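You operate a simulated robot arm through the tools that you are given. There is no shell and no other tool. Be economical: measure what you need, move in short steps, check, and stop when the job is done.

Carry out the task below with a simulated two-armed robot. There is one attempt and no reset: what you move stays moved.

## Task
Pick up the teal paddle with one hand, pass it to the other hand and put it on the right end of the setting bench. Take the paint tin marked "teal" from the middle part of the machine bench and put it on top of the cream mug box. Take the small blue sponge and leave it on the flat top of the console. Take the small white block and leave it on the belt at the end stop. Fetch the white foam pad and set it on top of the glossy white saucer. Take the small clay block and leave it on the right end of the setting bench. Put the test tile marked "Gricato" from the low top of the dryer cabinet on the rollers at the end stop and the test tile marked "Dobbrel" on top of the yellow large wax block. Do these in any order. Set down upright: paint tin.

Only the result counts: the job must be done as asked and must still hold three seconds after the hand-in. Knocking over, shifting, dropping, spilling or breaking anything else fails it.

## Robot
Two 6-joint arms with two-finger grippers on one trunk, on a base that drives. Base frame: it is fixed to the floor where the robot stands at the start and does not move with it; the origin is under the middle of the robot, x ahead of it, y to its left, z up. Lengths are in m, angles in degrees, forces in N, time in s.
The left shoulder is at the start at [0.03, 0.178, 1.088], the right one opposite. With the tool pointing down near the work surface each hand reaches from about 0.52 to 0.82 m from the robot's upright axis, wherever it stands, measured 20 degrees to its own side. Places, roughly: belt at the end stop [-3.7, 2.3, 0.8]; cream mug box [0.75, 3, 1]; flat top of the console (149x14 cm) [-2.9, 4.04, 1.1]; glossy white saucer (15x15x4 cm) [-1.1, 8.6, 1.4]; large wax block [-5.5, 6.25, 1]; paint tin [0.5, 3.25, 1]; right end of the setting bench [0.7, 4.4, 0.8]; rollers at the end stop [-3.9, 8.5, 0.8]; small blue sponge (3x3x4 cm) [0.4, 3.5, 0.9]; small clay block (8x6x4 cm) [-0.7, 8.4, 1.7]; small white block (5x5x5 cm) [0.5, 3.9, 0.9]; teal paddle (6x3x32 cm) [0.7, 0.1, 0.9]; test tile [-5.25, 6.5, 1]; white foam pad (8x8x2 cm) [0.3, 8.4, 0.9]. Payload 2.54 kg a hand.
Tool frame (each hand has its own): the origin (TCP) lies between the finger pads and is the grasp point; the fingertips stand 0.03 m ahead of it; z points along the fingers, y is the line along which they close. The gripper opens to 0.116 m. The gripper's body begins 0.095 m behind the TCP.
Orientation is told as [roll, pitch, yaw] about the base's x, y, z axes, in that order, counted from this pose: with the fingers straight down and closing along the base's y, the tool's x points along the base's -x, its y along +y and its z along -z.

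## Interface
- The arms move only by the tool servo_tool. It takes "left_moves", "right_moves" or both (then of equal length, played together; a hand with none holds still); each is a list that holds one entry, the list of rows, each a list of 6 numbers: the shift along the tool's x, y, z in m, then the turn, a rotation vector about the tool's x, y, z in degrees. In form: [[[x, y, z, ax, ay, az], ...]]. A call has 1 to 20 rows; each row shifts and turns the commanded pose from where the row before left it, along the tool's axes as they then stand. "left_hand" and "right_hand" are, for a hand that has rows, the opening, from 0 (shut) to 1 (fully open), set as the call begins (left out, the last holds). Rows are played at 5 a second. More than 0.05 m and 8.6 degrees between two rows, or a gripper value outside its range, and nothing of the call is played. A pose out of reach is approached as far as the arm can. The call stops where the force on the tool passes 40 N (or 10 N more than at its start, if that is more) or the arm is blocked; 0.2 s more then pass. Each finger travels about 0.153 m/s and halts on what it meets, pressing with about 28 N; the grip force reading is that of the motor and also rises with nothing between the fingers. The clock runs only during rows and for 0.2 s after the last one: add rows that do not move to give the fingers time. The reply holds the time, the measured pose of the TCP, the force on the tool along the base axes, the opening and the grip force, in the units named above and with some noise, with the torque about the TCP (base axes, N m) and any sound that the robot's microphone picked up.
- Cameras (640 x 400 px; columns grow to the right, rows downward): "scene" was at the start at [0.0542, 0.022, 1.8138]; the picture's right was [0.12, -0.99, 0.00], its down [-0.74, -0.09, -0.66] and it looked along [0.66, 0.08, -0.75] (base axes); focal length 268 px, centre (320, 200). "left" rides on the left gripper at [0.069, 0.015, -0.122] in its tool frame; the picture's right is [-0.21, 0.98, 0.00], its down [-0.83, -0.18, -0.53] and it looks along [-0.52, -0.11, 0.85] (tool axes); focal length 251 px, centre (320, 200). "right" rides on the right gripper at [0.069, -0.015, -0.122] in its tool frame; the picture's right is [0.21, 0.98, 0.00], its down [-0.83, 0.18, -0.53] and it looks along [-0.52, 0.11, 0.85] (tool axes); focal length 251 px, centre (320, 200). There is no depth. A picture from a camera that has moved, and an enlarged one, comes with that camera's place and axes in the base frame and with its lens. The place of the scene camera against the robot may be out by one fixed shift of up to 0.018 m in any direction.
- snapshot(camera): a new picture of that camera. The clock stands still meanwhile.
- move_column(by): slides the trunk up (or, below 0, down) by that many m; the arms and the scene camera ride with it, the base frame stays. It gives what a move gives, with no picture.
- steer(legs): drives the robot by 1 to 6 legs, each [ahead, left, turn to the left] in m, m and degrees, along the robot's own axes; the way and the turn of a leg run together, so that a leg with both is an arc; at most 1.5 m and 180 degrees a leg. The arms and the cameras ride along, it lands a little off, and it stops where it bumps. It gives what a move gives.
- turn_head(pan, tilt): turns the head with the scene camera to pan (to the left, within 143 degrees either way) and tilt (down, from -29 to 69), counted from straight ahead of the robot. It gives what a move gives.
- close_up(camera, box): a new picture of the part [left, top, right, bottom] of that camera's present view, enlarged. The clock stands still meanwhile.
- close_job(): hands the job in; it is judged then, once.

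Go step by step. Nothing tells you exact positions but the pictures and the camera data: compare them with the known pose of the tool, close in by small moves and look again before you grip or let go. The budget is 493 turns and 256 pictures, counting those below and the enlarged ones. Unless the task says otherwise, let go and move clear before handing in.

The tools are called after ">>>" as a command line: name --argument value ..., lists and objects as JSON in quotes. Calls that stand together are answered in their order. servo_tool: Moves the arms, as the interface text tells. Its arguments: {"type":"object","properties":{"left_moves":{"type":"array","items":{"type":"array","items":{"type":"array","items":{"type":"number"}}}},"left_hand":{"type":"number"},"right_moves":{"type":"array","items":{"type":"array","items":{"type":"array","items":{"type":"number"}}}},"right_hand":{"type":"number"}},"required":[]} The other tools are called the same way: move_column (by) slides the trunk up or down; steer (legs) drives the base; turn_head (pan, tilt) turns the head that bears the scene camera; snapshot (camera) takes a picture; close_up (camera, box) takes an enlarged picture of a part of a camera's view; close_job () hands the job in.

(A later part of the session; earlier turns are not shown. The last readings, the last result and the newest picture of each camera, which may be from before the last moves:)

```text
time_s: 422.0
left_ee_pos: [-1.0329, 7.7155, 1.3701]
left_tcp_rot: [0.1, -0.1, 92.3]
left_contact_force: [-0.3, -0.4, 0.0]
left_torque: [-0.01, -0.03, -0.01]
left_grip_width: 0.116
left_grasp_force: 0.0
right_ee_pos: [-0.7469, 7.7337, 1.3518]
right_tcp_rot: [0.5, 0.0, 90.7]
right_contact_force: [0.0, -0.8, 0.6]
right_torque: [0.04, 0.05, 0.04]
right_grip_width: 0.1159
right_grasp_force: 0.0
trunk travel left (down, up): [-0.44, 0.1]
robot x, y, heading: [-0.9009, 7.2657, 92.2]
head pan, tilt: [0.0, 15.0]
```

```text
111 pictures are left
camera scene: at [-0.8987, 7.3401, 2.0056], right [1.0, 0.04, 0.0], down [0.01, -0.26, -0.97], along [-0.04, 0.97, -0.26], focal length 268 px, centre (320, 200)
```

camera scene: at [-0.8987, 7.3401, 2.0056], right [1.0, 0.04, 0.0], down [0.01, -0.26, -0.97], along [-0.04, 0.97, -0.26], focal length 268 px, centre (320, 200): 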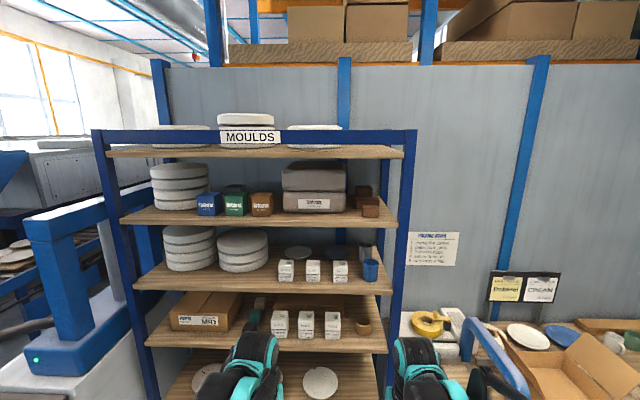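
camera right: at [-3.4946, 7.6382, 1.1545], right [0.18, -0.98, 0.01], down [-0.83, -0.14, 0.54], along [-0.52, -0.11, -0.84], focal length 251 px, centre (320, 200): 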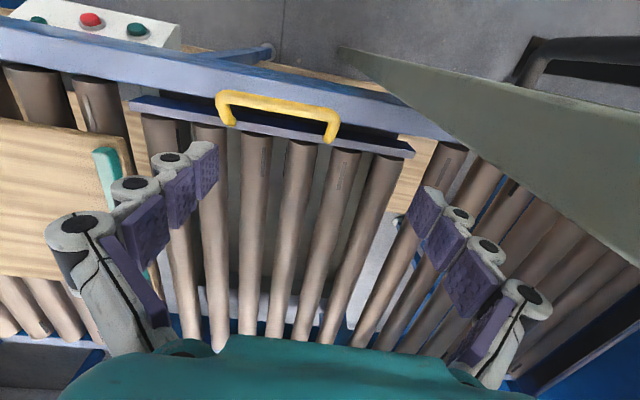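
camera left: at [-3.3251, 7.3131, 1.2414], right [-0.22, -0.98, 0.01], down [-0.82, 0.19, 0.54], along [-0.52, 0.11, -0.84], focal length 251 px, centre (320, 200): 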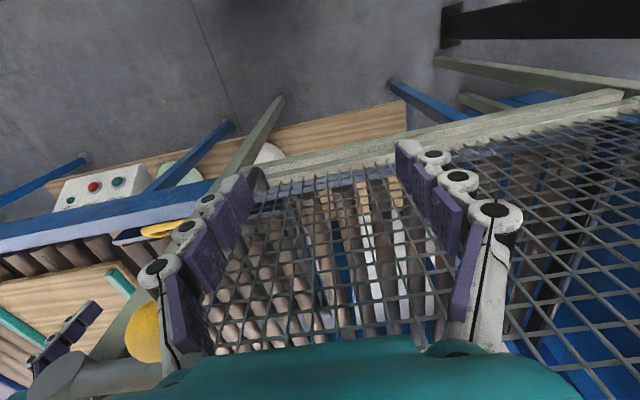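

I'll zoom in on the shelves to identify the clay block and the saucer.

>>> close_up --camera "scene" --box '[270, 150, 400, 235]'

>>> close_up --camera "scene" --box '[140, 215, 400, 380]'

>>> close_up --camera "scene" --box '[390, 270, 640, 400]'

```text
4.71 times, centred on (335, 192) of scene
camera zoom: at [-0.8987, 7.3401, 2.0056], right [1.0, 0.04, 0.0], down [0.01, -0.26, -0.97], along [-0.04, 0.97, -0.26], focal length 1260 px, centre (249, 235)
```

zoom: 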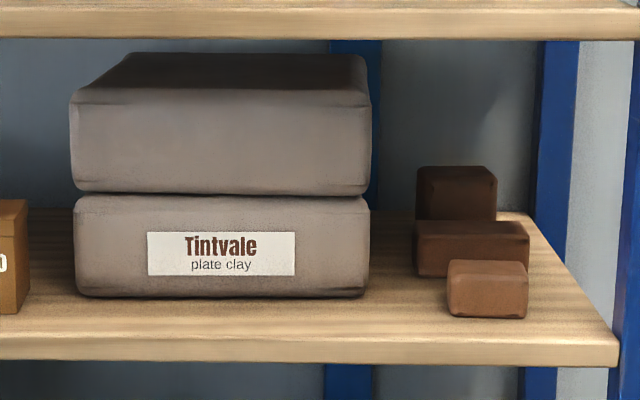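

```text
2.42 times, centred on (270, 298) of scene
camera zoom: at [-0.8987, 7.3401, 2.0056], right [1.0, 0.04, 0.0], down [0.01, -0.26, -0.97], along [-0.04, 0.97, -0.26], focal length 649 px, centre (441, -36)
```

zoom: 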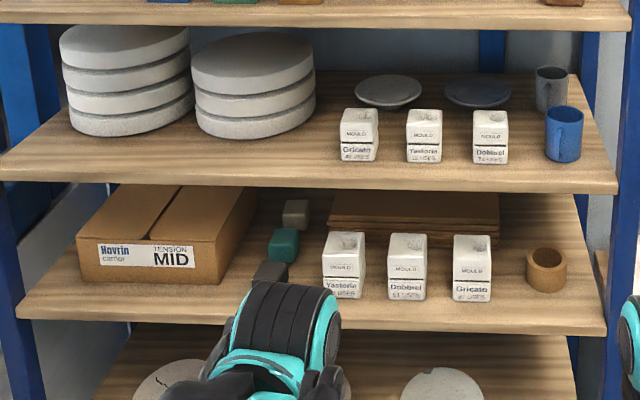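

```text
2.56 times, centred on (515, 335) of scene
camera zoom: at [-0.8987, 7.3401, 2.0056], right [1.0, 0.04, 0.0], down [0.01, -0.26, -0.97], along [-0.04, 0.97, -0.26], focal length 686 px, centre (-179, -146)
```

zoom: 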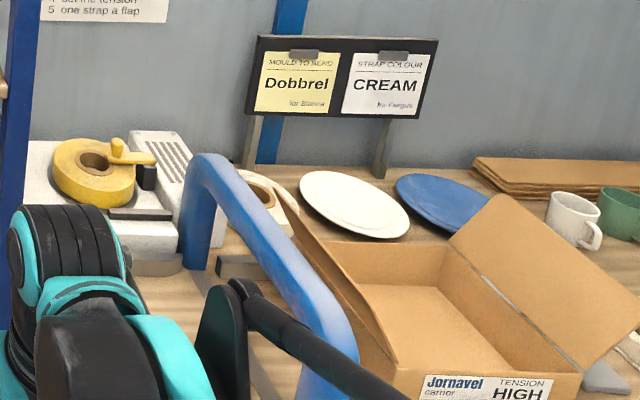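

The front brown block on the second shelf looks like the small clay block. Two small plates sit behind the mould boxes on the third shelf. I'll zoom in further on them.

>>> close_up --camera "scene" --box '[265, 235, 385, 295]'

>>> close_up --camera "scene" --box '[180, 330, 360, 400]'

```text
5.33 times, centred on (325, 265) of scene
camera zoom: at [-0.8987, 7.3401, 2.0056], right [1.0, 0.04, 0.0], down [0.01, -0.26, -0.97], along [-0.04, 0.97, -0.26], focal length 1428 px, centre (293, -147)
```

zoom: 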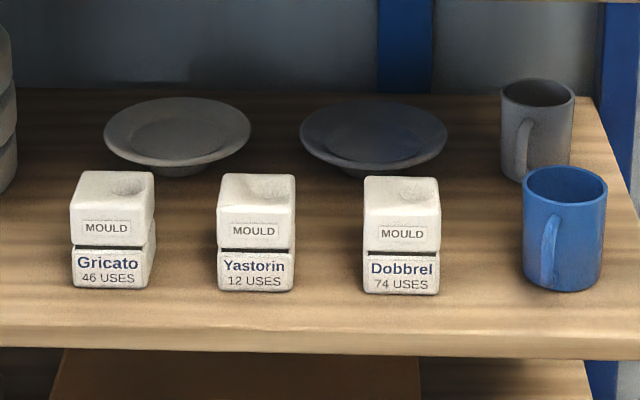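

```text
3.56 times, centred on (270, 365) of scene
camera zoom: at [-0.8987, 7.3401, 2.0056], right [1.0, 0.04, 0.0], down [0.01, -0.26, -0.97], along [-0.04, 0.97, -0.26], focal length 952 px, centre (498, -387)
```

zoom: 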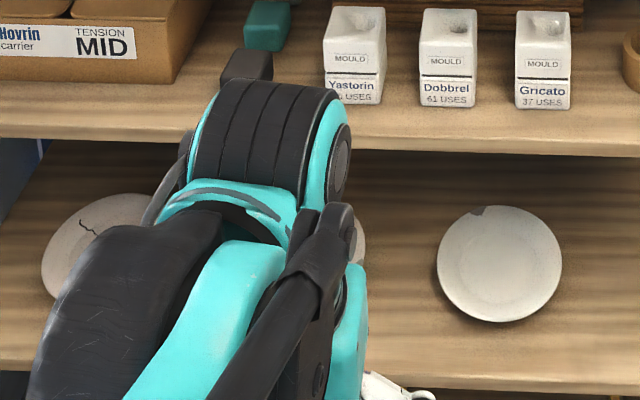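

The left, lighter plate is the saucer, with its rim near (-1.06, 8.55, 1.42), behind 1.45-high mould boxes. I'll need a shallow-angle tool with its camera side up. I'll test whether the left wrist can yaw 180°.

>>> servo_tool --left_moves '[[[0, 0, 0, 0, 0, 8.2], [0, 0, 0, 0, 0, 8.2], [0, 0, 0, 0, 0, 8.2], [0, 0, 0, 0, 0, 8.2], [0, 0, 0, 0, 0, 8.2], [0, 0, 0, 0, 0, 8.2], [0, 0, 0, 0, 0, 8.2], [0, 0, 0, 0, 0, 8.2], [0, 0, 0, 0, 0, 8.2], [0, 0, 0, 0, 0, 8.2], [0, 0, 0, 0, 0, 8.2], [0, 0, 0, 0, 0, 8.2], [0, 0, 0, 0, 0, 8.2], [0, 0, 0, 0, 0, 8.2], [0, 0, 0, 0, 0, 8.2], [0, 0, 0, 0, 0, 8.2], [0, 0, 0, 0, 0, 8.2], [0, 0, 0, 0, 0, 8.2], [0, 0, 0, 0, 0, 8.2], [0, 0, 0, 0, 0, 8.2]]]'

```text
time_s: 426.2
left_ee_pos: [-1.0351, 7.7151, 1.3684]
left_tcp_rot: [0.0, 0.2, -71.9]
left_contact_force: [0.1, -0.6, 0.3]
left_torque: [-0.05, 0.0, 0.04]
left_grip_width: 0.1163
left_grasp_force: 0.1
right_ee_pos: [-0.7473, 7.7323, 1.3525]
right_tcp_rot: [0.5, 0.0, 90.6]
right_contact_force: [0.3, -0.3, 0.4]
right_torque: [-0.03, -0.01, 0.01]
right_grip_width: 0.1159
right_grasp_force: 0.2
trunk travel left (down, up): [-0.44, 0.1]
robot x, y, heading: [-0.9063, 7.2642, 92.2]
head pan, tilt: [0.0, 15.0]
```

The yaw works. I'll finish the 180° and test pitching up to a shallow forward angle, camera side up.

>>> servo_tool --left_moves '[[[0, 0, 0, 0, 0, 8], [0, 0, 0, 0, 0, 8], [0.02, 0, 0, 0, 8.1, 0], [0.0198, 0, 0.0028, 0, 8.1, 0], [0.0192, 0, 0.0056, 0, 8.1, 0], [0.0182, 0, 0.0083, 0, 8.1, 0], [0.0169, 0, 0.0107, 0, 8.1, 0], [0.0152, 0, 0.013, 0, 8.1, 0], [0.0132, 0, 0.015, 0, 8.1, 0], [0.011, 0, 0.0167, 0, 8.1, 0]]]'

>>> snapshot --camera "scene"

>>> snapshot --camera "left"

```text
time_s: 428.4
left_ee_pos: [-1.0392, 7.8766, 1.3709]
left_tcp_rot: [-0.2, 65.1, -88.0]
left_contact_force: [0.2, 0.6, -1.0]
left_torque: [-0.01, 0.01, 0.03]
left_grip_width: 0.1159
left_grasp_force: 0.1
right_ee_pos: [-0.7477, 7.7337, 1.3507]
right_tcp_rot: [0.6, 0.1, 90.7]
right_contact_force: [0.0, -0.2, -1.4]
right_torque: [-0.04, -0.01, 0.01]
right_grip_width: 0.1158
right_grasp_force: 0.1
trunk travel left (down, up): [-0.44, 0.1]
robot x, y, heading: [-0.9024, 7.2655, 91.9]
head pan, tilt: [0.0, 15.0]
```

```text
105 pictures are left
camera scene: at [-0.8986, 7.3423, 2.0055], right [1.0, 0.04, 0.0], down [0.01, -0.26, -0.97], along [-0.04, 0.96, -0.26], focal length 268 px, centre (320, 200)
```

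scene: 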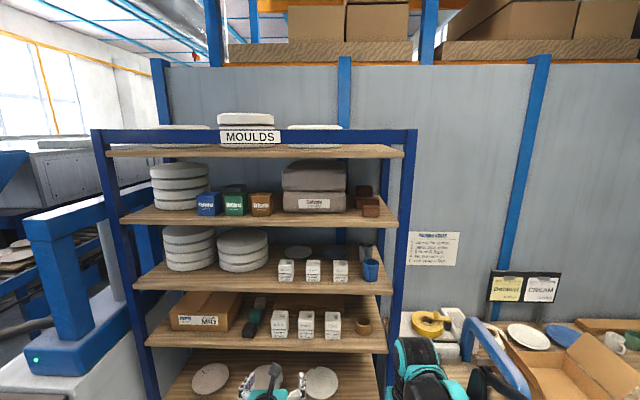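

```text
104 pictures are left
camera left: at [-1.0207, 7.7947, 1.485], right [0.98, -0.05, -0.2], down [-0.15, -0.84, -0.52], along [-0.14, 0.54, -0.83], focal length 251 px, centre (320, 200)
```

left: 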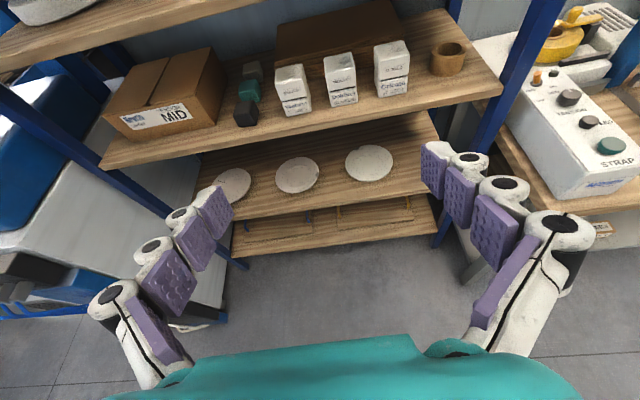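

This works: the left tool is now 25° below horizontal with its camera on top. I'll strafe right to the packing bench to find the foam pad.

>>> steer --legs '[[0, -1.15, -2]]'

>>> turn_head --pan 0 --tilt 40

>>> snapshot --camera "scene"

>>> snapshot --camera "left"

```text
time_s: 434.3
left_ee_pos: [0.1274, 7.9067, 1.3733]
left_tcp_rot: [-0.2, 64.9, -89.6]
left_contact_force: [-0.6, 0.4, -0.8]
left_torque: [0.01, 0.04, 0.02]
left_grip_width: 0.1158
left_grasp_force: 0.1
right_ee_pos: [0.4148, 7.7556, 1.3516]
right_tcp_rot: [0.5, 0.0, 89.0]
right_contact_force: [-0.5, -0.1, 0.1]
right_torque: [-0.01, 0.0, -0.01]
right_grip_width: 0.1159
right_grasp_force: 0.1
trunk travel left (down, up): [-0.44, 0.1]
robot x, y, heading: [0.2492, 7.292, 90.5]
head pan, tilt: [0.0, 15.0]
```

```text
time_s: 435.2
left_ee_pos: [0.1264, 7.906, 1.3721]
left_tcp_rot: [-0.2, 65.0, -89.6]
left_contact_force: [-0.2, 0.4, 0.7]
left_torque: [0.02, -0.03, 0.0]
left_grip_width: 0.1158
left_grasp_force: 0.0
right_ee_pos: [0.4134, 7.7562, 1.3514]
right_tcp_rot: [0.5, 0.0, 89.0]
right_contact_force: [-0.3, 1.1, -0.3]
right_torque: [-0.02, 0.03, 0.01]
right_grip_width: 0.1157
right_grasp_force: 0.0
trunk travel left (down, up): [-0.44, 0.1]
robot x, y, heading: [0.2441, 7.2925, 90.6]
head pan, tilt: [0.0, 40.0]
```

```text
103 pictures are left
camera scene: at [0.252, 7.3592, 1.9661], right [1.0, 0.01, 0.0], down [0.01, -0.64, -0.77], along [-0.01, 0.77, -0.64], focal length 268 px, centre (320, 200)
```

scene: 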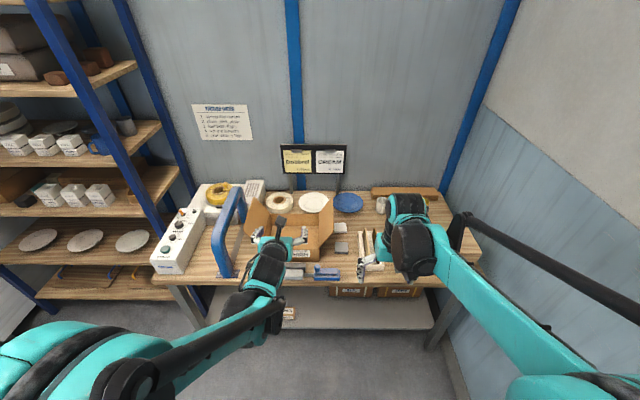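

```text
102 pictures are left
camera left: at [0.143, 7.8237, 1.4856], right [0.98, -0.08, -0.2], down [-0.17, -0.83, -0.52], along [-0.12, 0.55, -0.83], focal length 251 px, centre (320, 200)
```

left: 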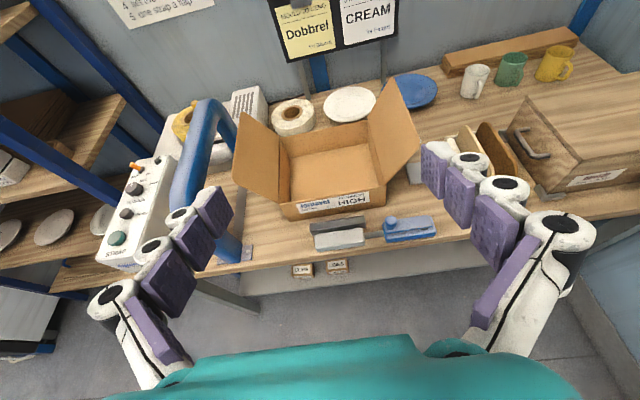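

>>> close_up --camera "scene" --box '[240, 180, 420, 290]'

>>> close_up --camera "left" --box '[290, 90, 470, 260]'

```text
3.56 times, centred on (330, 235) of scene
camera zoom: at [0.252, 7.3592, 1.9661], right [1.0, 0.01, 0.0], down [0.01, -0.64, -0.77], along [-0.01, 0.77, -0.64], focal length 952 px, centre (284, 76)
```

zoom: 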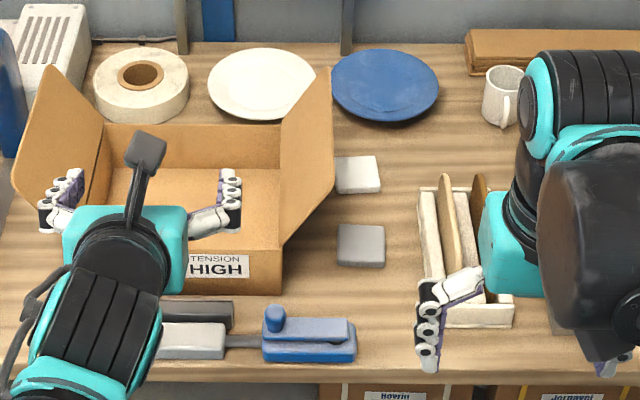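

```text
2.35 times, centred on (380, 175) of left
camera zoom: at [0.143, 7.8237, 1.4856], right [0.98, -0.08, -0.2], down [-0.17, -0.83, -0.52], along [-0.12, 0.55, -0.83], focal length 592 px, centre (179, 259)
```

zoom: 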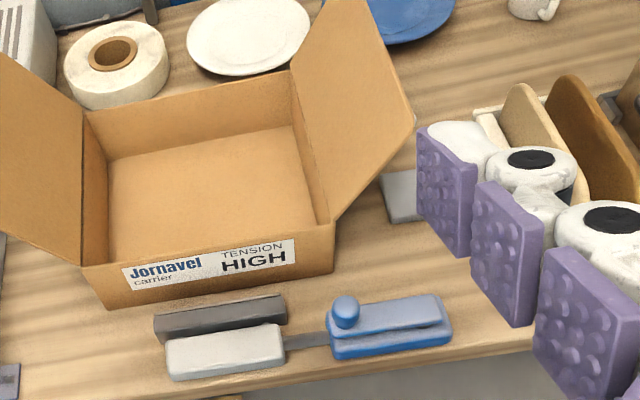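

There are two pads: white at about (0.354, 8.403) beside the box flap, and grey at (0.352, 8.26). I'll pick the white one top-down with the right hand closing along y, then hand it to the left. First I'll retract the left hand slightly and yaw the right.

>>> servo_tool --left_moves '[[[-0.0127, 0, -0.0272, 0, 0, 0], [-0.0127, 0, -0.0272, 0, 0, 0], [-0.0127, 0, -0.0272, 0, 0, 0], [-0.0127, 0, -0.0272, 0, 0, 0], [0, 0, 0, 0, 0, 0], [0, 0, 0, 0, 0, 0], [0, 0, 0, 0, 0, 0], [0, 0, 0, 0, 0, 0], [0, 0, 0, 0, 0, 0], [0, 0, 0, 0, 0, 0], [0, 0, 0, 0, 0, 0]]]' --right_moves '[[[0, 0, 0, 0, 0, -8.2], [0, 0, 0, 0, 0, -8.2], [0, 0, 0, 0, 0, -8.2], [0, 0, 0, 0, 0, -8.2], [0, 0, 0, 0, 0, -8.2], [0, 0, 0, 0, 0, -8.2], [0, 0, 0, 0, 0, -8.2], [0, 0, 0, 0, 0, -8.2], [0, 0, 0, 0, 0, -8.2], [0, 0, 0, 0, 0, -8.2], [0, 0, 0, 0, 0, -7]]]' --right_hand 1

```text
time_s: 437.6
left_ee_pos: [0.1281, 7.7871, 1.3718]
left_tcp_rot: [-0.2, 65.0, -89.6]
left_contact_force: [0.3, -0.2, -0.9]
left_torque: [-0.01, 0.01, -0.02]
left_grip_width: 0.1159
left_grasp_force: 0.1
right_ee_pos: [0.4144, 7.7561, 1.3527]
right_tcp_rot: [0.0, -0.5, 178.2]
right_contact_force: [0.5, -0.8, -0.1]
right_torque: [0.02, 0.03, 0.02]
right_grip_width: 0.1159
right_grasp_force: 0.0
trunk travel left (down, up): [-0.44, 0.1]
robot x, y, heading: [0.243, 7.2912, 90.7]
head pan, tilt: [0.0, 40.0]
```

>>> steer --legs '[[0.45, 0, -0.6]]'

>>> servo_tool --right_moves '[[[-0.008, -0.04, 0, 0, 0, 0], [-0.008, -0.04, 0, 0, 0, 0], [-0.008, -0.04, 0, 0, 0, 0], [-0.008, -0.03, 0, 0, 0, 0]]]'

>>> snapshot --camera "right"

```text
time_s: 440.3
left_ee_pos: [0.1187, 8.2393, 1.3726]
left_tcp_rot: [-0.2, 65.1, -89.2]
left_contact_force: [0.0, 1.7, 0.6]
left_torque: [-0.01, 0.02, -0.03]
left_grip_width: 0.1162
left_grasp_force: 0.2
right_ee_pos: [0.4057, 8.21, 1.3526]
right_tcp_rot: [0.0, -0.4, 178.4]
right_contact_force: [0.5, 0.0, -0.3]
right_torque: [-0.01, -0.04, 0.0]
right_grip_width: 0.1161
right_grasp_force: 0.0
trunk travel left (down, up): [-0.44, 0.1]
robot x, y, heading: [0.24, 7.7471, 90.7]
head pan, tilt: [0.0, 40.0]
```

```text
time_s: 441.3
left_ee_pos: [0.119, 8.2424, 1.3718]
left_tcp_rot: [-0.1, 65.0, -89.3]
left_contact_force: [-0.2, -0.1, -0.7]
left_torque: [-0.01, 0.03, -0.02]
left_grip_width: 0.1155
left_grasp_force: 0.0
right_ee_pos: [0.3771, 8.3661, 1.3518]
right_tcp_rot: [0.1, -0.5, 178.3]
right_contact_force: [0.2, 0.4, 0.7]
right_torque: [-0.04, -0.02, 0.01]
right_grip_width: 0.1161
right_grasp_force: 0.0
trunk travel left (down, up): [-0.44, 0.1]
robot x, y, heading: [0.2452, 7.7436, 90.7]
head pan, tilt: [0.0, 40.0]
```

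```text
99 pictures are left
camera right: at [0.4467, 8.3796, 1.4738], right [0.19, -0.98, 0.0], down [-0.83, -0.16, 0.54], along [-0.53, -0.1, -0.84], focal length 251 px, centre (320, 200)
```

right: 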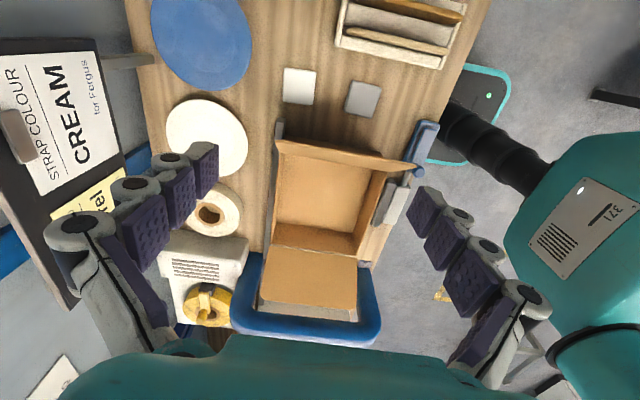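

The white pad is at about (0.357, 8.409), and the flap is clear of it. I'll align at x 0.372 and descend.

>>> servo_tool --right_moves '[[[-0.004, -0.03, 0.03, 0, 0, 0], [0, -0.012, 0.04, 0, 0, 0], [0, 0, 0.045, 0, 0, 0], [0, 0, 0.045, 0, 0, 0], [0, 0, 0.045, 0, 0, 0], [0, 0, 0.045, 0, 0, 0], [0, 0, 0.045, 0, 0, 0], [0, 0, 0.045, 0, 0, 0]]]'

>>> snapshot --camera "right"

```text
time_s: 443.1
left_ee_pos: [0.1195, 8.2417, 1.3727]
left_tcp_rot: [-0.4, 65.0, -89.3]
left_contact_force: [0.2, 0.0, -0.4]
left_torque: [-0.01, -0.02, 0.04]
left_grip_width: 0.1159
left_grasp_force: 0.0
right_ee_pos: [0.3739, 8.4036, 1.0121]
right_tcp_rot: [0.1, -0.6, 178.3]
right_contact_force: [0.5, 0.0, 0.0]
right_torque: [0.01, -0.03, 0.02]
right_grip_width: 0.1157
right_grasp_force: 0.0
trunk travel left (down, up): [-0.44, 0.1]
robot x, y, heading: [0.2402, 7.7453, 90.9]
head pan, tilt: [0.0, 40.0]
```

```text
98 pictures are left
camera right: at [0.4431, 8.4181, 1.134], right [0.19, -0.98, 0.0], down [-0.83, -0.16, 0.54], along [-0.53, -0.1, -0.84], focal length 251 px, centre (320, 200)
```

right: 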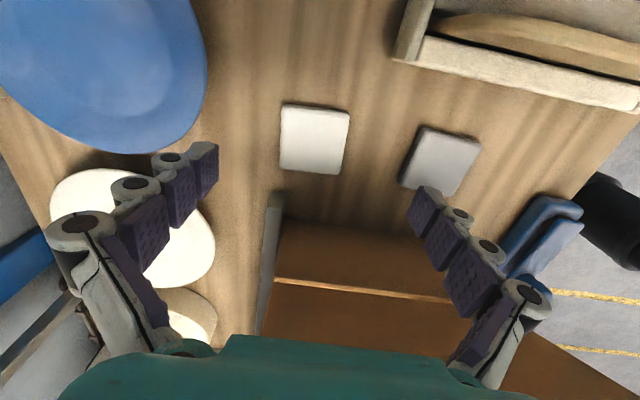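

The pad's top is near z 0.867 and centred. I'll descend with a slightly narrowed opening and grip.

>>> servo_tool --right_hand 0.9 --right_moves '[[[0, -0.004, 0.04, 0, 0, 0], [0, 0, 0.04, 0, 0, 0], [0, 0, 0.03, 0, 0, 0], [0, 0, 0.015, 0, 0, 0]]]'

>>> snapshot --camera "right"

```text
time_s: 444.1
left_ee_pos: [0.1197, 8.2413, 1.372]
left_tcp_rot: [-0.3, 65.0, -89.5]
left_contact_force: [-0.7, 0.1, 0.6]
left_torque: [0.01, -0.01, -0.01]
left_grip_width: 0.116
left_grasp_force: 0.0
right_ee_pos: [0.3728, 8.3965, 0.9058]
right_tcp_rot: [-0.1, -0.4, 178.4]
right_contact_force: [0.3, 0.5, 0.7]
right_torque: [0.01, -0.04, 0.04]
right_grip_width: 0.1042
right_grasp_force: 0.0
right hand out of reach, approached as far as the arm can: row 3, 4
trunk travel left (down, up): [-0.44, 0.1]
robot x, y, heading: [0.243, 7.7456, 90.7]
head pan, tilt: [0.0, 40.0]
```

```text
97 pictures are left
camera right: at [0.442, 8.4098, 1.0269], right [0.19, -0.98, 0.0], down [-0.83, -0.16, 0.54], along [-0.53, -0.1, -0.84], focal length 251 px, centre (320, 200)
```

right: 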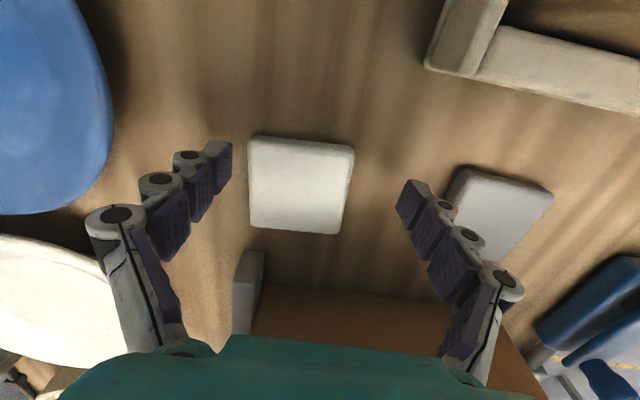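

The arm is at its lower reach limit with the column raised. I'll raise the arm a bit, lower the column, and re-approach.

>>> servo_tool --right_moves '[[[0, 0, -0.04, 0, 0, 0], [0, 0, -0.04, 0, 0, 0], [0, 0, -0.03, 0, 0, 0]]]'

>>> move_column --by -0.09

```text
time_s: 444.9
left_ee_pos: [0.1186, 8.2405, 1.3719]
left_tcp_rot: [-0.3, 65.1, -89.2]
left_contact_force: [0.1, 0.2, -0.4]
left_torque: [0.03, 0.03, 0.0]
left_grip_width: 0.1157
left_grasp_force: 0.0
right_ee_pos: [0.3726, 8.399, 1.0154]
right_tcp_rot: [0.0, -0.5, 178.4]
right_contact_force: [0.6, 0.7, 0.2]
right_torque: [0.02, 0.0, -0.02]
right_grip_width: 0.1046
right_grasp_force: 0.1
trunk travel left (down, up): [-0.44, 0.1]
robot x, y, heading: [0.2422, 7.742, 90.9]
head pan, tilt: [0.0, 40.0]
```

```text
time_s: 446.2
left_ee_pos: [0.1195, 8.2407, 1.2828]
left_tcp_rot: [-0.2, 65.2, -89.3]
left_contact_force: [0.6, -0.1, 0.8]
left_torque: [-0.02, -0.01, 0.0]
left_grip_width: 0.1159
left_grasp_force: 0.1
right_ee_pos: [0.3726, 8.3971, 0.9265]
right_tcp_rot: [0.1, -0.3, 178.5]
right_contact_force: [-0.1, -0.4, -0.4]
right_torque: [0.04, 0.0, 0.0]
right_grip_width: 0.1044
right_grasp_force: 0.1
trunk travel left (down, up): [-0.35, 0.19]
robot x, y, heading: [0.2388, 7.7469, 91.1]
head pan, tilt: [0.0, 40.0]
```

>>> servo_tool --right_moves '[[[0, -0.011, 0, 0, 0, 0], [0, 0, 0.02, 0, 0, 0], [0, 0, 0.015, 0, 0, 0], [0, 0, 0.008, 0, 0, 0]]]'

>>> snapshot --camera "right"

```text
time_s: 447.2
left_ee_pos: [0.1198, 8.2405, 1.2823]
left_tcp_rot: [-0.2, 65.0, -89.3]
left_contact_force: [-0.7, -0.4, -0.2]
left_torque: [-0.02, 0.02, -0.01]
left_grip_width: 0.1157
left_grasp_force: 0.0
right_ee_pos: [0.373, 8.4092, 0.8827]
right_tcp_rot: [0.1, -0.6, 178.5]
right_contact_force: [1.0, -0.7, -0.5]
right_torque: [-0.04, 0.01, 0.01]
right_grip_width: 0.1043
right_grasp_force: 0.0
trunk travel left (down, up): [-0.35, 0.19]
robot x, y, heading: [0.2406, 7.7439, 90.8]
head pan, tilt: [0.0, 40.0]
```

```text
96 pictures are left
camera right: at [0.442, 8.4222, 1.0045], right [0.19, -0.98, 0.0], down [-0.83, -0.16, 0.54], along [-0.53, -0.1, -0.84], focal length 251 px, centre (320, 200)
```

right: 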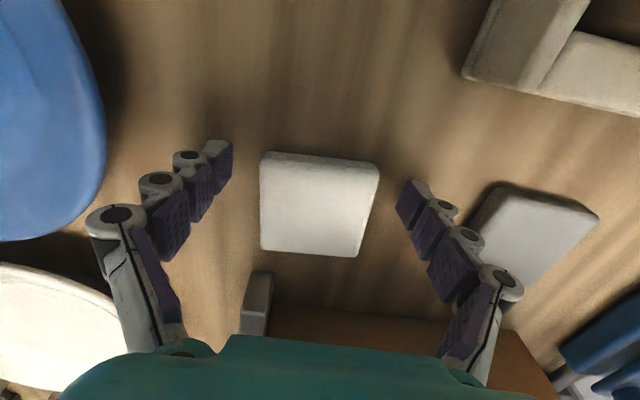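

>>> servo_tool --right_moves '[[[0, 0, 0.004, 0, 0, 0], [0, 0, 0.003, 0, 0, 0]]]'

>>> servo_tool --right_hand 0 --right_moves '[[[0, 0, 0, 0, 0, 0], [0, 0, 0, 0, 0, 0], [0, 0, 0, 0, 0, 0], [0, 0, 0, 0, 0, 0]]]'

>>> snapshot --camera "right"

```text
time_s: 447.8
left_ee_pos: [0.1191, 8.2405, 1.2836]
left_tcp_rot: [-0.1, 65.0, -89.2]
left_contact_force: [1.0, -0.1, 0.3]
left_torque: [0.02, 0.01, 0.01]
left_grip_width: 0.1162
left_grasp_force: 0.1
right_ee_pos: [0.3735, 8.4086, 0.8763]
right_tcp_rot: [-0.1, -0.5, 178.4]
right_contact_force: [-1.2, -0.3, 0.5]
right_torque: [0.01, 0.01, 0.0]
right_grip_width: 0.1048
right_grasp_force: 0.0
trunk travel left (down, up): [-0.35, 0.19]
robot x, y, heading: [0.2382, 7.7463, 90.8]
head pan, tilt: [0.0, 40.0]
```

```text
time_s: 448.1
left_ee_pos: [0.1182, 8.2319, 1.2875]
left_tcp_rot: [-0.1, 65.5, -89.2]
left_contact_force: [-0.7, -0.6, -0.7]
left_torque: [0.07, 0.02, 0.01]
left_grip_width: 0.1161
left_grasp_force: 0.0
right_ee_pos: [0.3738, 8.4035, 0.8864]
right_tcp_rot: [-0.2, -0.3, 178.3]
right_contact_force: [2.0, -2.6, 77.0]
right_torque: [-1.98, -0.22, 0.1]
right_grip_width: 0.069
right_grasp_force: 45.3
trunk travel left (down, up): [-0.35, 0.19]
robot x, y, heading: [0.2455, 7.7434, 90.8]
head pan, tilt: [0.0, 40.0]
stopped in row 1 (right hand): the force on the tool passed its limit at 47 N (the readings are from after the stop); the commanded pose is now the measured one
```

```text
95 pictures are left
camera right: at [0.4418, 8.4162, 1.0081], right [0.19, -0.98, 0.0], down [-0.83, -0.16, 0.54], along [-0.53, -0.1, -0.84], focal length 251 px, centre (320, 200)
```

right: 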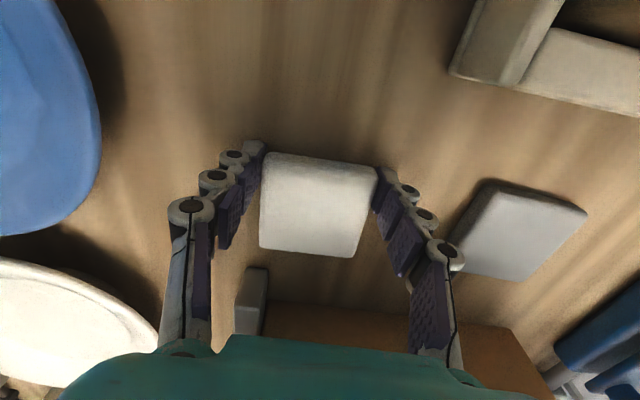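

The closing fingertips pressed on the bench. I'll raise slightly while keeping the grip.

>>> servo_tool --right_moves '[[[0, 0, -0.004, 0, 0, 0], [0, 0, -0.003, 0, 0, 0], [0, 0, 0, 0, 0, 0], [0, 0, 0, 0, 0, 0]]]' --right_hand 0

>>> snapshot --camera "right"

```text
time_s: 449.1
left_ee_pos: [0.1193, 8.2375, 1.2834]
left_tcp_rot: [-0.2, 65.2, -89.1]
left_contact_force: [-0.3, -0.7, -0.8]
left_torque: [-0.02, -0.03, -0.01]
left_grip_width: 0.116
left_grasp_force: 0.0
right_ee_pos: [0.3733, 8.4081, 0.8872]
right_tcp_rot: [-0.1, -0.3, 178.5]
right_contact_force: [-1.2, -9.7, 16.9]
right_torque: [-0.72, -0.14, -0.15]
right_grip_width: 0.0693
right_grasp_force: 27.9
trunk travel left (down, up): [-0.35, 0.19]
robot x, y, heading: [0.2404, 7.7453, 91.0]
head pan, tilt: [0.0, 40.0]
```

```text
94 pictures are left
camera right: at [0.4421, 8.421, 1.0081], right [0.19, -0.98, 0.0], down [-0.83, -0.16, 0.54], along [-0.53, -0.1, -0.84], focal length 251 px, centre (320, 200)
```

right: 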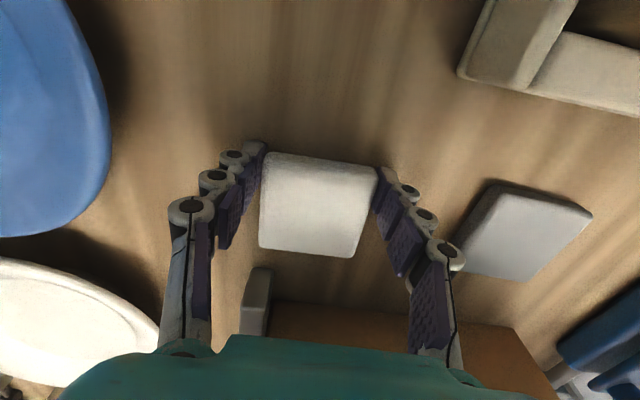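

The pad is gripped. I'll lift and check.

>>> servo_tool --right_moves '[[[0, 0, -0.01, 0, 0, 0], [0, 0, -0.02, 0, 0, 0], [0, 0, -0.04, 0, 0, 0], [0, 0, -0.04, 0, 0, 0], [0, 0, -0.04, 0, 0, 0], [0, 0, -0.04, 0, 0, 0], [0, 0, -0.04, 0, 0, 0], [0, 0, -0.04, 0, 0, 0]]]'

>>> snapshot --camera "right"

```text
time_s: 450.9
left_ee_pos: [0.1198, 8.2412, 1.2828]
left_tcp_rot: [-0.2, 65.1, -89.3]
left_contact_force: [0.4, -0.7, 0.4]
left_torque: [0.0, -0.01, 0.0]
left_grip_width: 0.1159
left_grasp_force: 0.0
right_ee_pos: [0.3766, 8.4099, 1.1545]
right_tcp_rot: [0.1, -0.4, 178.4]
right_contact_force: [-0.3, -0.7, 0.5]
right_torque: [0.04, 0.02, -0.01]
right_grip_width: 0.0686
right_grasp_force: 28.0
trunk travel left (down, up): [-0.35, 0.19]
robot x, y, heading: [0.2385, 7.745, 90.9]
head pan, tilt: [0.0, 40.0]
```

```text
93 pictures are left
camera right: at [0.4456, 8.4236, 1.2761], right [0.19, -0.98, 0.0], down [-0.83, -0.16, 0.54], along [-0.53, -0.1, -0.84], focal length 251 px, centre (320, 200)
```

right: 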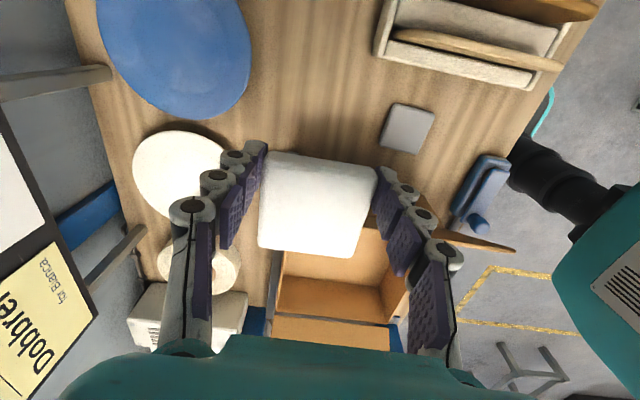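

The pad is held near the fingertips. I'll back away from the bench for the handover.

>>> steer --legs '[[-0.5, 0, 0]]'

>>> servo_tool --right_moves '[[[0, 0, 0, 0, 0, -8.2], [0, 0, 0, 0, 0, -8.2], [0, 0, 0, 0, 0, -8.2], [0, 0, 0, 0, 0, -8.2], [0, 0, 0, 0, 0, -8.2], [0, 0, 0, 0, 0, -8.2], [0, 0, 0, 0, 0, -8.2], [0, 0, 0, 0, 0, -8.2], [0, 0, 0, 0, 0, -8.2], [0, 0, 0, 0, 0, -8.2], [0, 0, 0, 0, 0, -8]]]'

>>> snapshot --camera "right"

>>> snapshot --camera "left"

```text
time_s: 453.9
left_ee_pos: [0.1272, 7.7416, 1.2839]
left_tcp_rot: [-0.2, 65.1, -89.4]
left_contact_force: [-0.7, -0.1, -0.5]
left_torque: [-0.01, 0.0, 0.0]
left_grip_width: 0.1161
left_grasp_force: 0.0
right_ee_pos: [0.3848, 7.9106, 1.1535]
right_tcp_rot: [0.1, -0.4, 178.2]
right_contact_force: [-0.6, 0.5, 0.5]
right_torque: [0.0, 0.0, -0.02]
right_grip_width: 0.0683
right_grasp_force: 28.3
trunk travel left (down, up): [-0.35, 0.19]
robot x, y, heading: [0.246, 7.2497, 90.3]
head pan, tilt: [0.0, 40.0]
```

```text
time_s: 456.3
left_ee_pos: [0.1277, 7.7412, 1.2826]
left_tcp_rot: [-0.1, 65.1, -89.4]
left_contact_force: [-0.1, -1.3, -0.4]
left_torque: [0.01, 0.02, -0.04]
left_grip_width: 0.116
left_grasp_force: 0.1
right_ee_pos: [0.3713, 7.9086, 1.1544]
right_tcp_rot: [-0.1, 0.0, -92.5]
right_contact_force: [-0.3, -0.2, -0.4]
right_torque: [0.01, -0.05, 0.01]
right_grip_width: 0.0683
right_grasp_force: 27.9
right hand out of reach, approached as far as the arm can: row 11
trunk travel left (down, up): [-0.35, 0.19]
robot x, y, heading: [0.2479, 7.2417, 90.7]
head pan, tilt: [0.0, 40.0]
```

```text
92 pictures are left
camera right: at [0.3571, 7.9784, 1.2761], right [0.99, 0.17, 0.0], down [0.14, -0.83, 0.53], along [0.09, -0.53, -0.85], focal length 251 px, centre (320, 200)
```

right: 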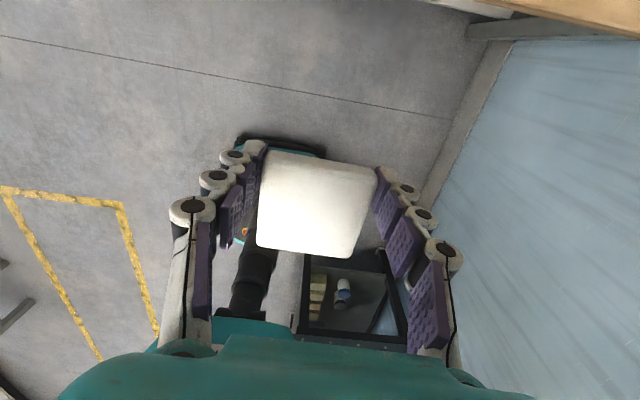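

```text
91 pictures are left
camera left: at [0.1431, 7.6587, 1.3961], right [0.98, -0.08, -0.2], down [-0.17, -0.83, -0.52], along [-0.12, 0.55, -0.83], focal length 251 px, centre (320, 200)
```

left: 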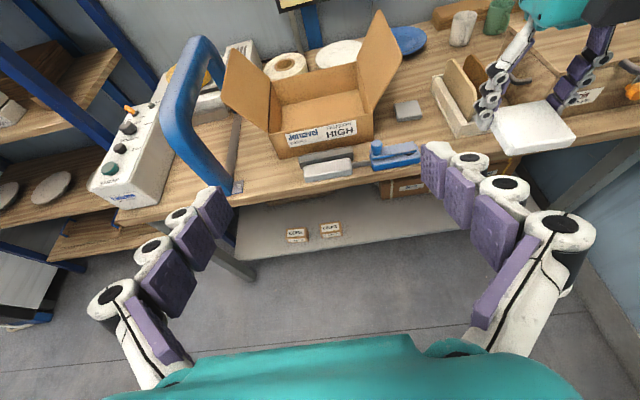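

The right hand now holds the pad with its free half toward the robot. I'll shift it to the centre line, then bring the left hand in from behind.

>>> servo_tool --right_moves '[[[0, -0.03, 0, 0, 0, 0], [0, -0.03, 0, 0, 0, 0], [0, -0.03, 0, 0, 0, 0], [0, -0.02, 0, 0, 0, 0]]]'

>>> servo_tool --left_moves '[[[-0.0105, 0, -0.0227, 0, 0, 0], [-0.0105, 0, -0.0227, 0, 0, 0], [-0.0362, 0, 0.0169, 0, 0, 0], [-0.0362, 0, 0.0169, 0, 0, 0], [-0.0362, 0, 0.0169, 0, 0, 0], [-0.0335, 0, 0.0156, 0, 0, 0]]]'

>>> snapshot --camera "left"

>>> snapshot --camera "scene"

```text
time_s: 457.3
left_ee_pos: [0.1273, 7.741, 1.2828]
left_tcp_rot: [-0.1, 64.9, -89.4]
left_contact_force: [0.5, 0.7, 1.1]
left_torque: [0.01, -0.02, 0.01]
left_grip_width: 0.116
left_grasp_force: 0.1
right_ee_pos: [0.2589, 7.9134, 1.1544]
right_tcp_rot: [-0.4, -0.2, -91.9]
right_contact_force: [-0.7, -0.3, 0.1]
right_torque: [-0.02, -0.05, 0.0]
right_grip_width: 0.0681
right_grasp_force: 27.6
trunk travel left (down, up): [-0.35, 0.19]
robot x, y, heading: [0.2434, 7.2459, 90.7]
head pan, tilt: [0.0, 40.0]
```

```text
time_s: 458.7
left_ee_pos: [0.1278, 7.6964, 1.2311]
left_tcp_rot: [-0.3, 64.9, -89.6]
left_contact_force: [-0.2, -0.3, 0.2]
left_torque: [-0.03, -0.03, 0.0]
left_grip_width: 0.1161
left_grasp_force: 0.1
left hand out of reach, approached as far as the arm can: row 4, 5, 6
right_ee_pos: [0.26, 7.914, 1.1533]
right_tcp_rot: [-0.5, -0.2, -91.9]
right_contact_force: [0.4, 0.4, -0.4]
right_torque: [-0.05, 0.03, 0.0]
right_grip_width: 0.0681
right_grasp_force: 28.1
trunk travel left (down, up): [-0.35, 0.19]
robot x, y, heading: [0.248, 7.2507, 90.8]
head pan, tilt: [0.0, 40.0]
```

```text
90 pictures are left
camera left: at [0.1448, 7.6147, 1.3457], right [0.98, -0.08, -0.2], down [-0.17, -0.84, -0.52], along [-0.12, 0.54, -0.83], focal length 251 px, centre (320, 200)
```

left: 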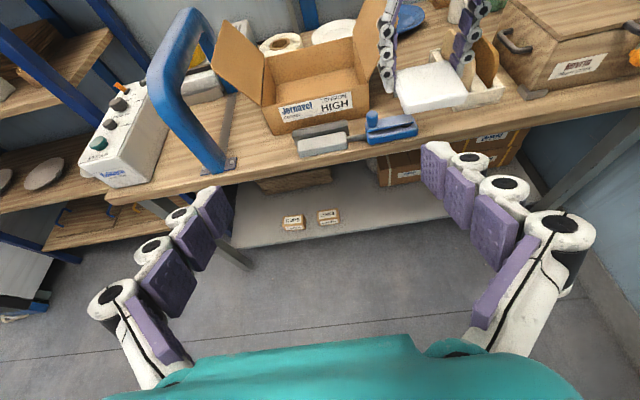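

```text
89 pictures are left
camera scene: at [0.2537, 7.316, 1.876], right [1.0, 0.01, 0.0], down [0.01, -0.64, -0.77], along [-0.01, 0.77, -0.64], focal length 268 px, centre (320, 200)
```

scene: 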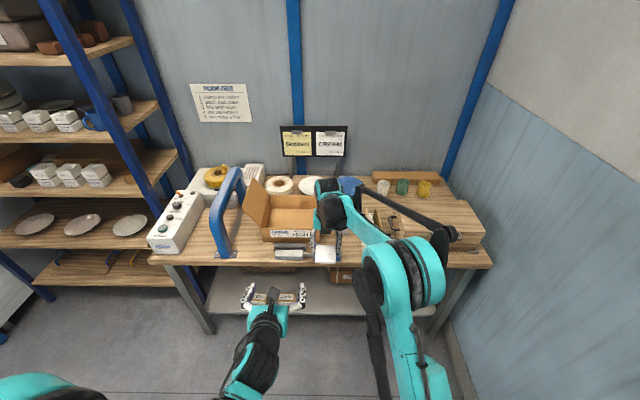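

The left arm is folded too much there, so I'll meet higher: raise the right hand with the pad, and raise the left hand.

>>> servo_tool --right_moves '[[[0, 0, -0.04, 0, 0, 0], [0, 0, -0.04, 0, 0, 0], [0, 0, -0.04, 0, 0, 0], [0, 0, -0.04, 0, 0, 0], [0, 0, 0, 0, 0, 0]]]' --left_moves '[[[0.0272, 0, -0.0127, 0, 0, 0], [0.0272, 0, -0.0127, 0, 0, 0], [0.0272, 0, -0.0127, 0, 0, 0], [0.0272, 0, -0.0127, 0, 0, 0], [0, 0, 0, 0, 0, 0]]]'

```text
time_s: 459.9
left_ee_pos: [0.1295, 7.6964, 1.3531]
left_tcp_rot: [-0.2, 64.9, -89.4]
left_contact_force: [-0.5, 0.5, 0.4]
left_torque: [0.0, 0.01, 0.0]
left_grip_width: 0.1161
left_grasp_force: 0.0
right_ee_pos: [0.2637, 7.9145, 1.3154]
right_tcp_rot: [-0.4, -0.1, -91.9]
right_contact_force: [0.5, -0.2, 0.1]
right_torque: [-0.05, 0.03, -0.02]
right_grip_width: 0.0682
right_grasp_force: 27.9
trunk travel left (down, up): [-0.35, 0.19]
robot x, y, heading: [0.248, 7.2454, 90.9]
head pan, tilt: [0.0, 40.0]
```

>>> servo_tool --left_moves '[[[-0.0099, 0.0335, 0.0184, 0, 0, 0], [-0.0099, 0.0335, 0.0184, 0, 0, 0], [-0.0099, 0.0335, 0.0184, 0, 0, 0], [-0.0099, 0.0335, 0.0184, 0, 0, 0]]]'

>>> snapshot --camera "left"

>>> snapshot --camera "right"

```text
time_s: 460.9
left_ee_pos: [0.2669, 7.7491, 1.285]
left_tcp_rot: [-0.5, 64.9, -89.8]
left_contact_force: [1.0, -0.8, -0.1]
left_torque: [-0.01, -0.02, 0.01]
left_grip_width: 0.1159
left_grasp_force: 0.0
right_ee_pos: [0.2657, 7.9159, 1.3144]
right_tcp_rot: [-0.5, -0.2, -92.0]
right_contact_force: [0.3, 0.5, -0.9]
right_torque: [-0.05, 0.04, 0.02]
right_grip_width: 0.0683
right_grasp_force: 28.1
trunk travel left (down, up): [-0.35, 0.19]
robot x, y, heading: [0.2474, 7.2451, 90.8]
head pan, tilt: [0.0, 40.0]
```

```text
88 pictures are left
camera left: at [0.2837, 7.667, 1.3981], right [0.98, -0.08, -0.2], down [-0.17, -0.84, -0.52], along [-0.12, 0.54, -0.83], focal length 251 px, centre (320, 200)
```

left: 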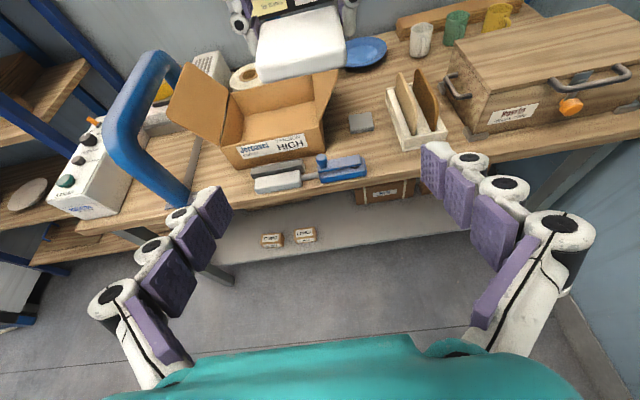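

```text
87 pictures are left
camera right: at [0.2524, 7.985, 1.4359], right [0.98, 0.18, -0.01], down [0.16, -0.83, 0.53], along [0.09, -0.53, -0.84], focal length 251 px, centre (320, 200)
```

right: 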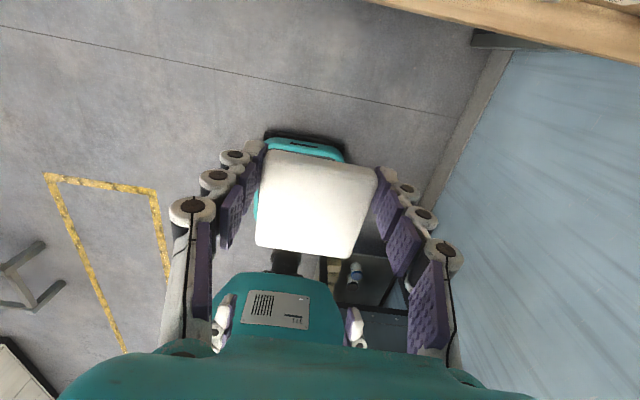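

The geometry matches. I'll move the left hand forward around the pad's near half.

>>> servo_tool --left_moves '[[[0.0124, -0.0007, 0.0265, 0, 0, 0], [0.0124, -0.0007, 0.0265, 0, 0, 0], [0.0124, 0, 0.0265, 0, 0, 0]]]'

>>> snapshot --camera "left"

```text
time_s: 461.7
left_ee_pos: [0.2614, 7.8366, 1.2842]
left_tcp_rot: [-0.2, 65.0, -89.5]
left_contact_force: [-0.9, -0.8, 0.1]
left_torque: [-0.02, 0.04, 0.03]
left_grip_width: 0.1156
left_grasp_force: 0.0
right_ee_pos: [0.2622, 7.9136, 1.3149]
right_tcp_rot: [-0.4, -0.1, -91.9]
right_contact_force: [-0.1, -1.0, -0.3]
right_torque: [-0.02, 0.02, 0.0]
right_grip_width: 0.0683
right_grasp_force: 28.3
trunk travel left (down, up): [-0.35, 0.19]
robot x, y, heading: [0.2459, 7.2449, 90.7]
head pan, tilt: [0.0, 40.0]
```

```text
86 pictures are left
camera left: at [0.2762, 7.754, 1.3974], right [0.98, -0.08, -0.2], down [-0.17, -0.84, -0.52], along [-0.12, 0.54, -0.83], focal length 251 px, centre (320, 200)
```

left: 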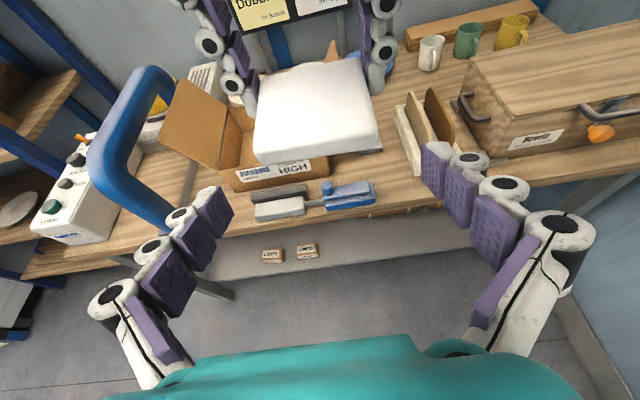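

>>> servo_tool --left_moves '[[[0.0063, 0.001, 0.0136, 0, 0, 0], [0.0063, 0.001, 0.0136, 0, 0, 0]]]'

>>> snapshot --camera "left"

>>> snapshot --camera "right"

```text
time_s: 462.3
left_ee_pos: [0.2622, 7.8667, 1.2846]
left_tcp_rot: [-0.2, 65.0, -89.5]
left_contact_force: [0.0, 0.0, 0.5]
left_torque: [0.03, 0.01, -0.02]
left_grip_width: 0.116
left_grasp_force: 0.0
right_ee_pos: [0.2622, 7.914, 1.315]
right_tcp_rot: [-0.3, 0.0, -91.8]
right_contact_force: [-1.0, -0.4, 1.5]
right_torque: [-0.01, 0.01, 0.02]
right_grip_width: 0.0685
right_grasp_force: 27.8
trunk travel left (down, up): [-0.35, 0.19]
robot x, y, heading: [0.2474, 7.2463, 90.5]
head pan, tilt: [0.0, 40.0]
```

```text
85 pictures are left
camera left: at [0.2784, 7.7842, 1.3978], right [0.98, -0.08, -0.2], down [-0.17, -0.84, -0.52], along [-0.12, 0.54, -0.83], focal length 251 px, centre (320, 200)
```

left: 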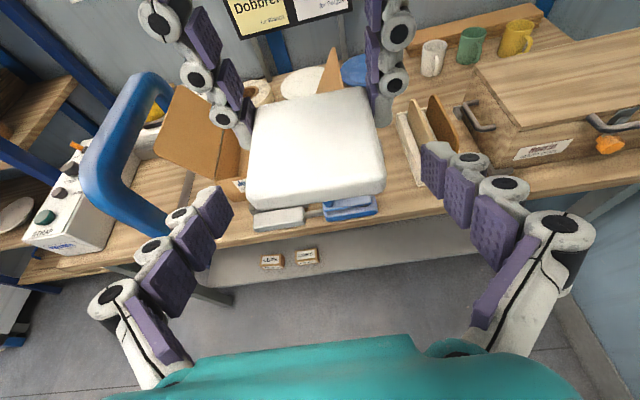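

```text
84 pictures are left
camera right: at [0.2502, 7.9837, 1.4366], right [0.98, 0.18, -0.01], down [0.16, -0.83, 0.53], along [0.09, -0.53, -0.85], focal length 251 px, centre (320, 200)
```

right: 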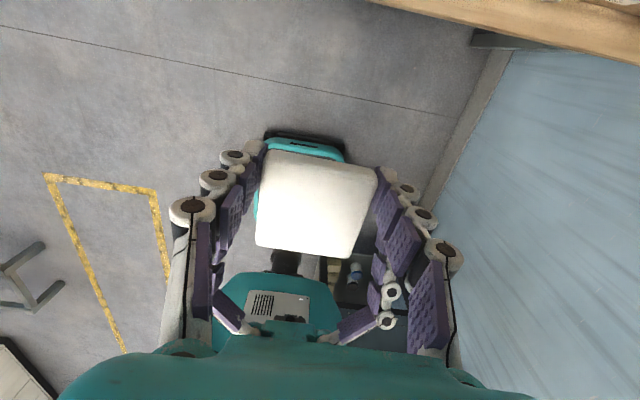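

The left fingertips overlap the pad's near half, so I'll close the left hand.

>>> servo_tool --left_hand 0 --left_moves '[[[0, 0, 0, 0, 0, 0], [0, 0, 0, 0, 0, 0], [0, 0, 0, 0, 0, 0], [0, 0, 0, 0, 0, 0]]]'

>>> snapshot --camera "left"

```text
time_s: 463.3
left_ee_pos: [0.2615, 7.8658, 1.2839]
left_tcp_rot: [-0.2, 65.0, -89.5]
left_contact_force: [-1.0, -16.4, 6.1]
left_torque: [0.22, -0.04, -0.38]
left_grip_width: 0.0674
left_grasp_force: 27.5
right_ee_pos: [0.263, 7.9142, 1.3152]
right_tcp_rot: [-0.4, 0.0, -91.8]
right_contact_force: [1.5, 15.5, -6.5]
right_torque: [0.56, 0.01, 0.4]
right_grip_width: 0.0682
right_grasp_force: 27.4
trunk travel left (down, up): [-0.35, 0.19]
robot x, y, heading: [0.2502, 7.2505, 90.6]
head pan, tilt: [0.0, 40.0]
```

```text
83 pictures are left
camera left: at [0.2784, 7.7829, 1.3982], right [0.98, -0.08, -0.2], down [-0.17, -0.83, -0.52], along [-0.12, 0.55, -0.83], focal length 251 px, centre (320, 200)
```

left: 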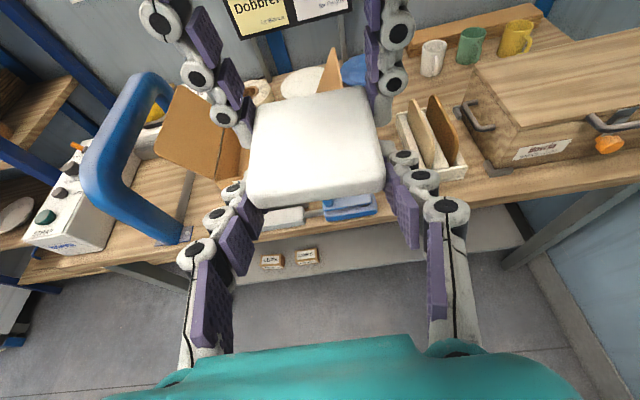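

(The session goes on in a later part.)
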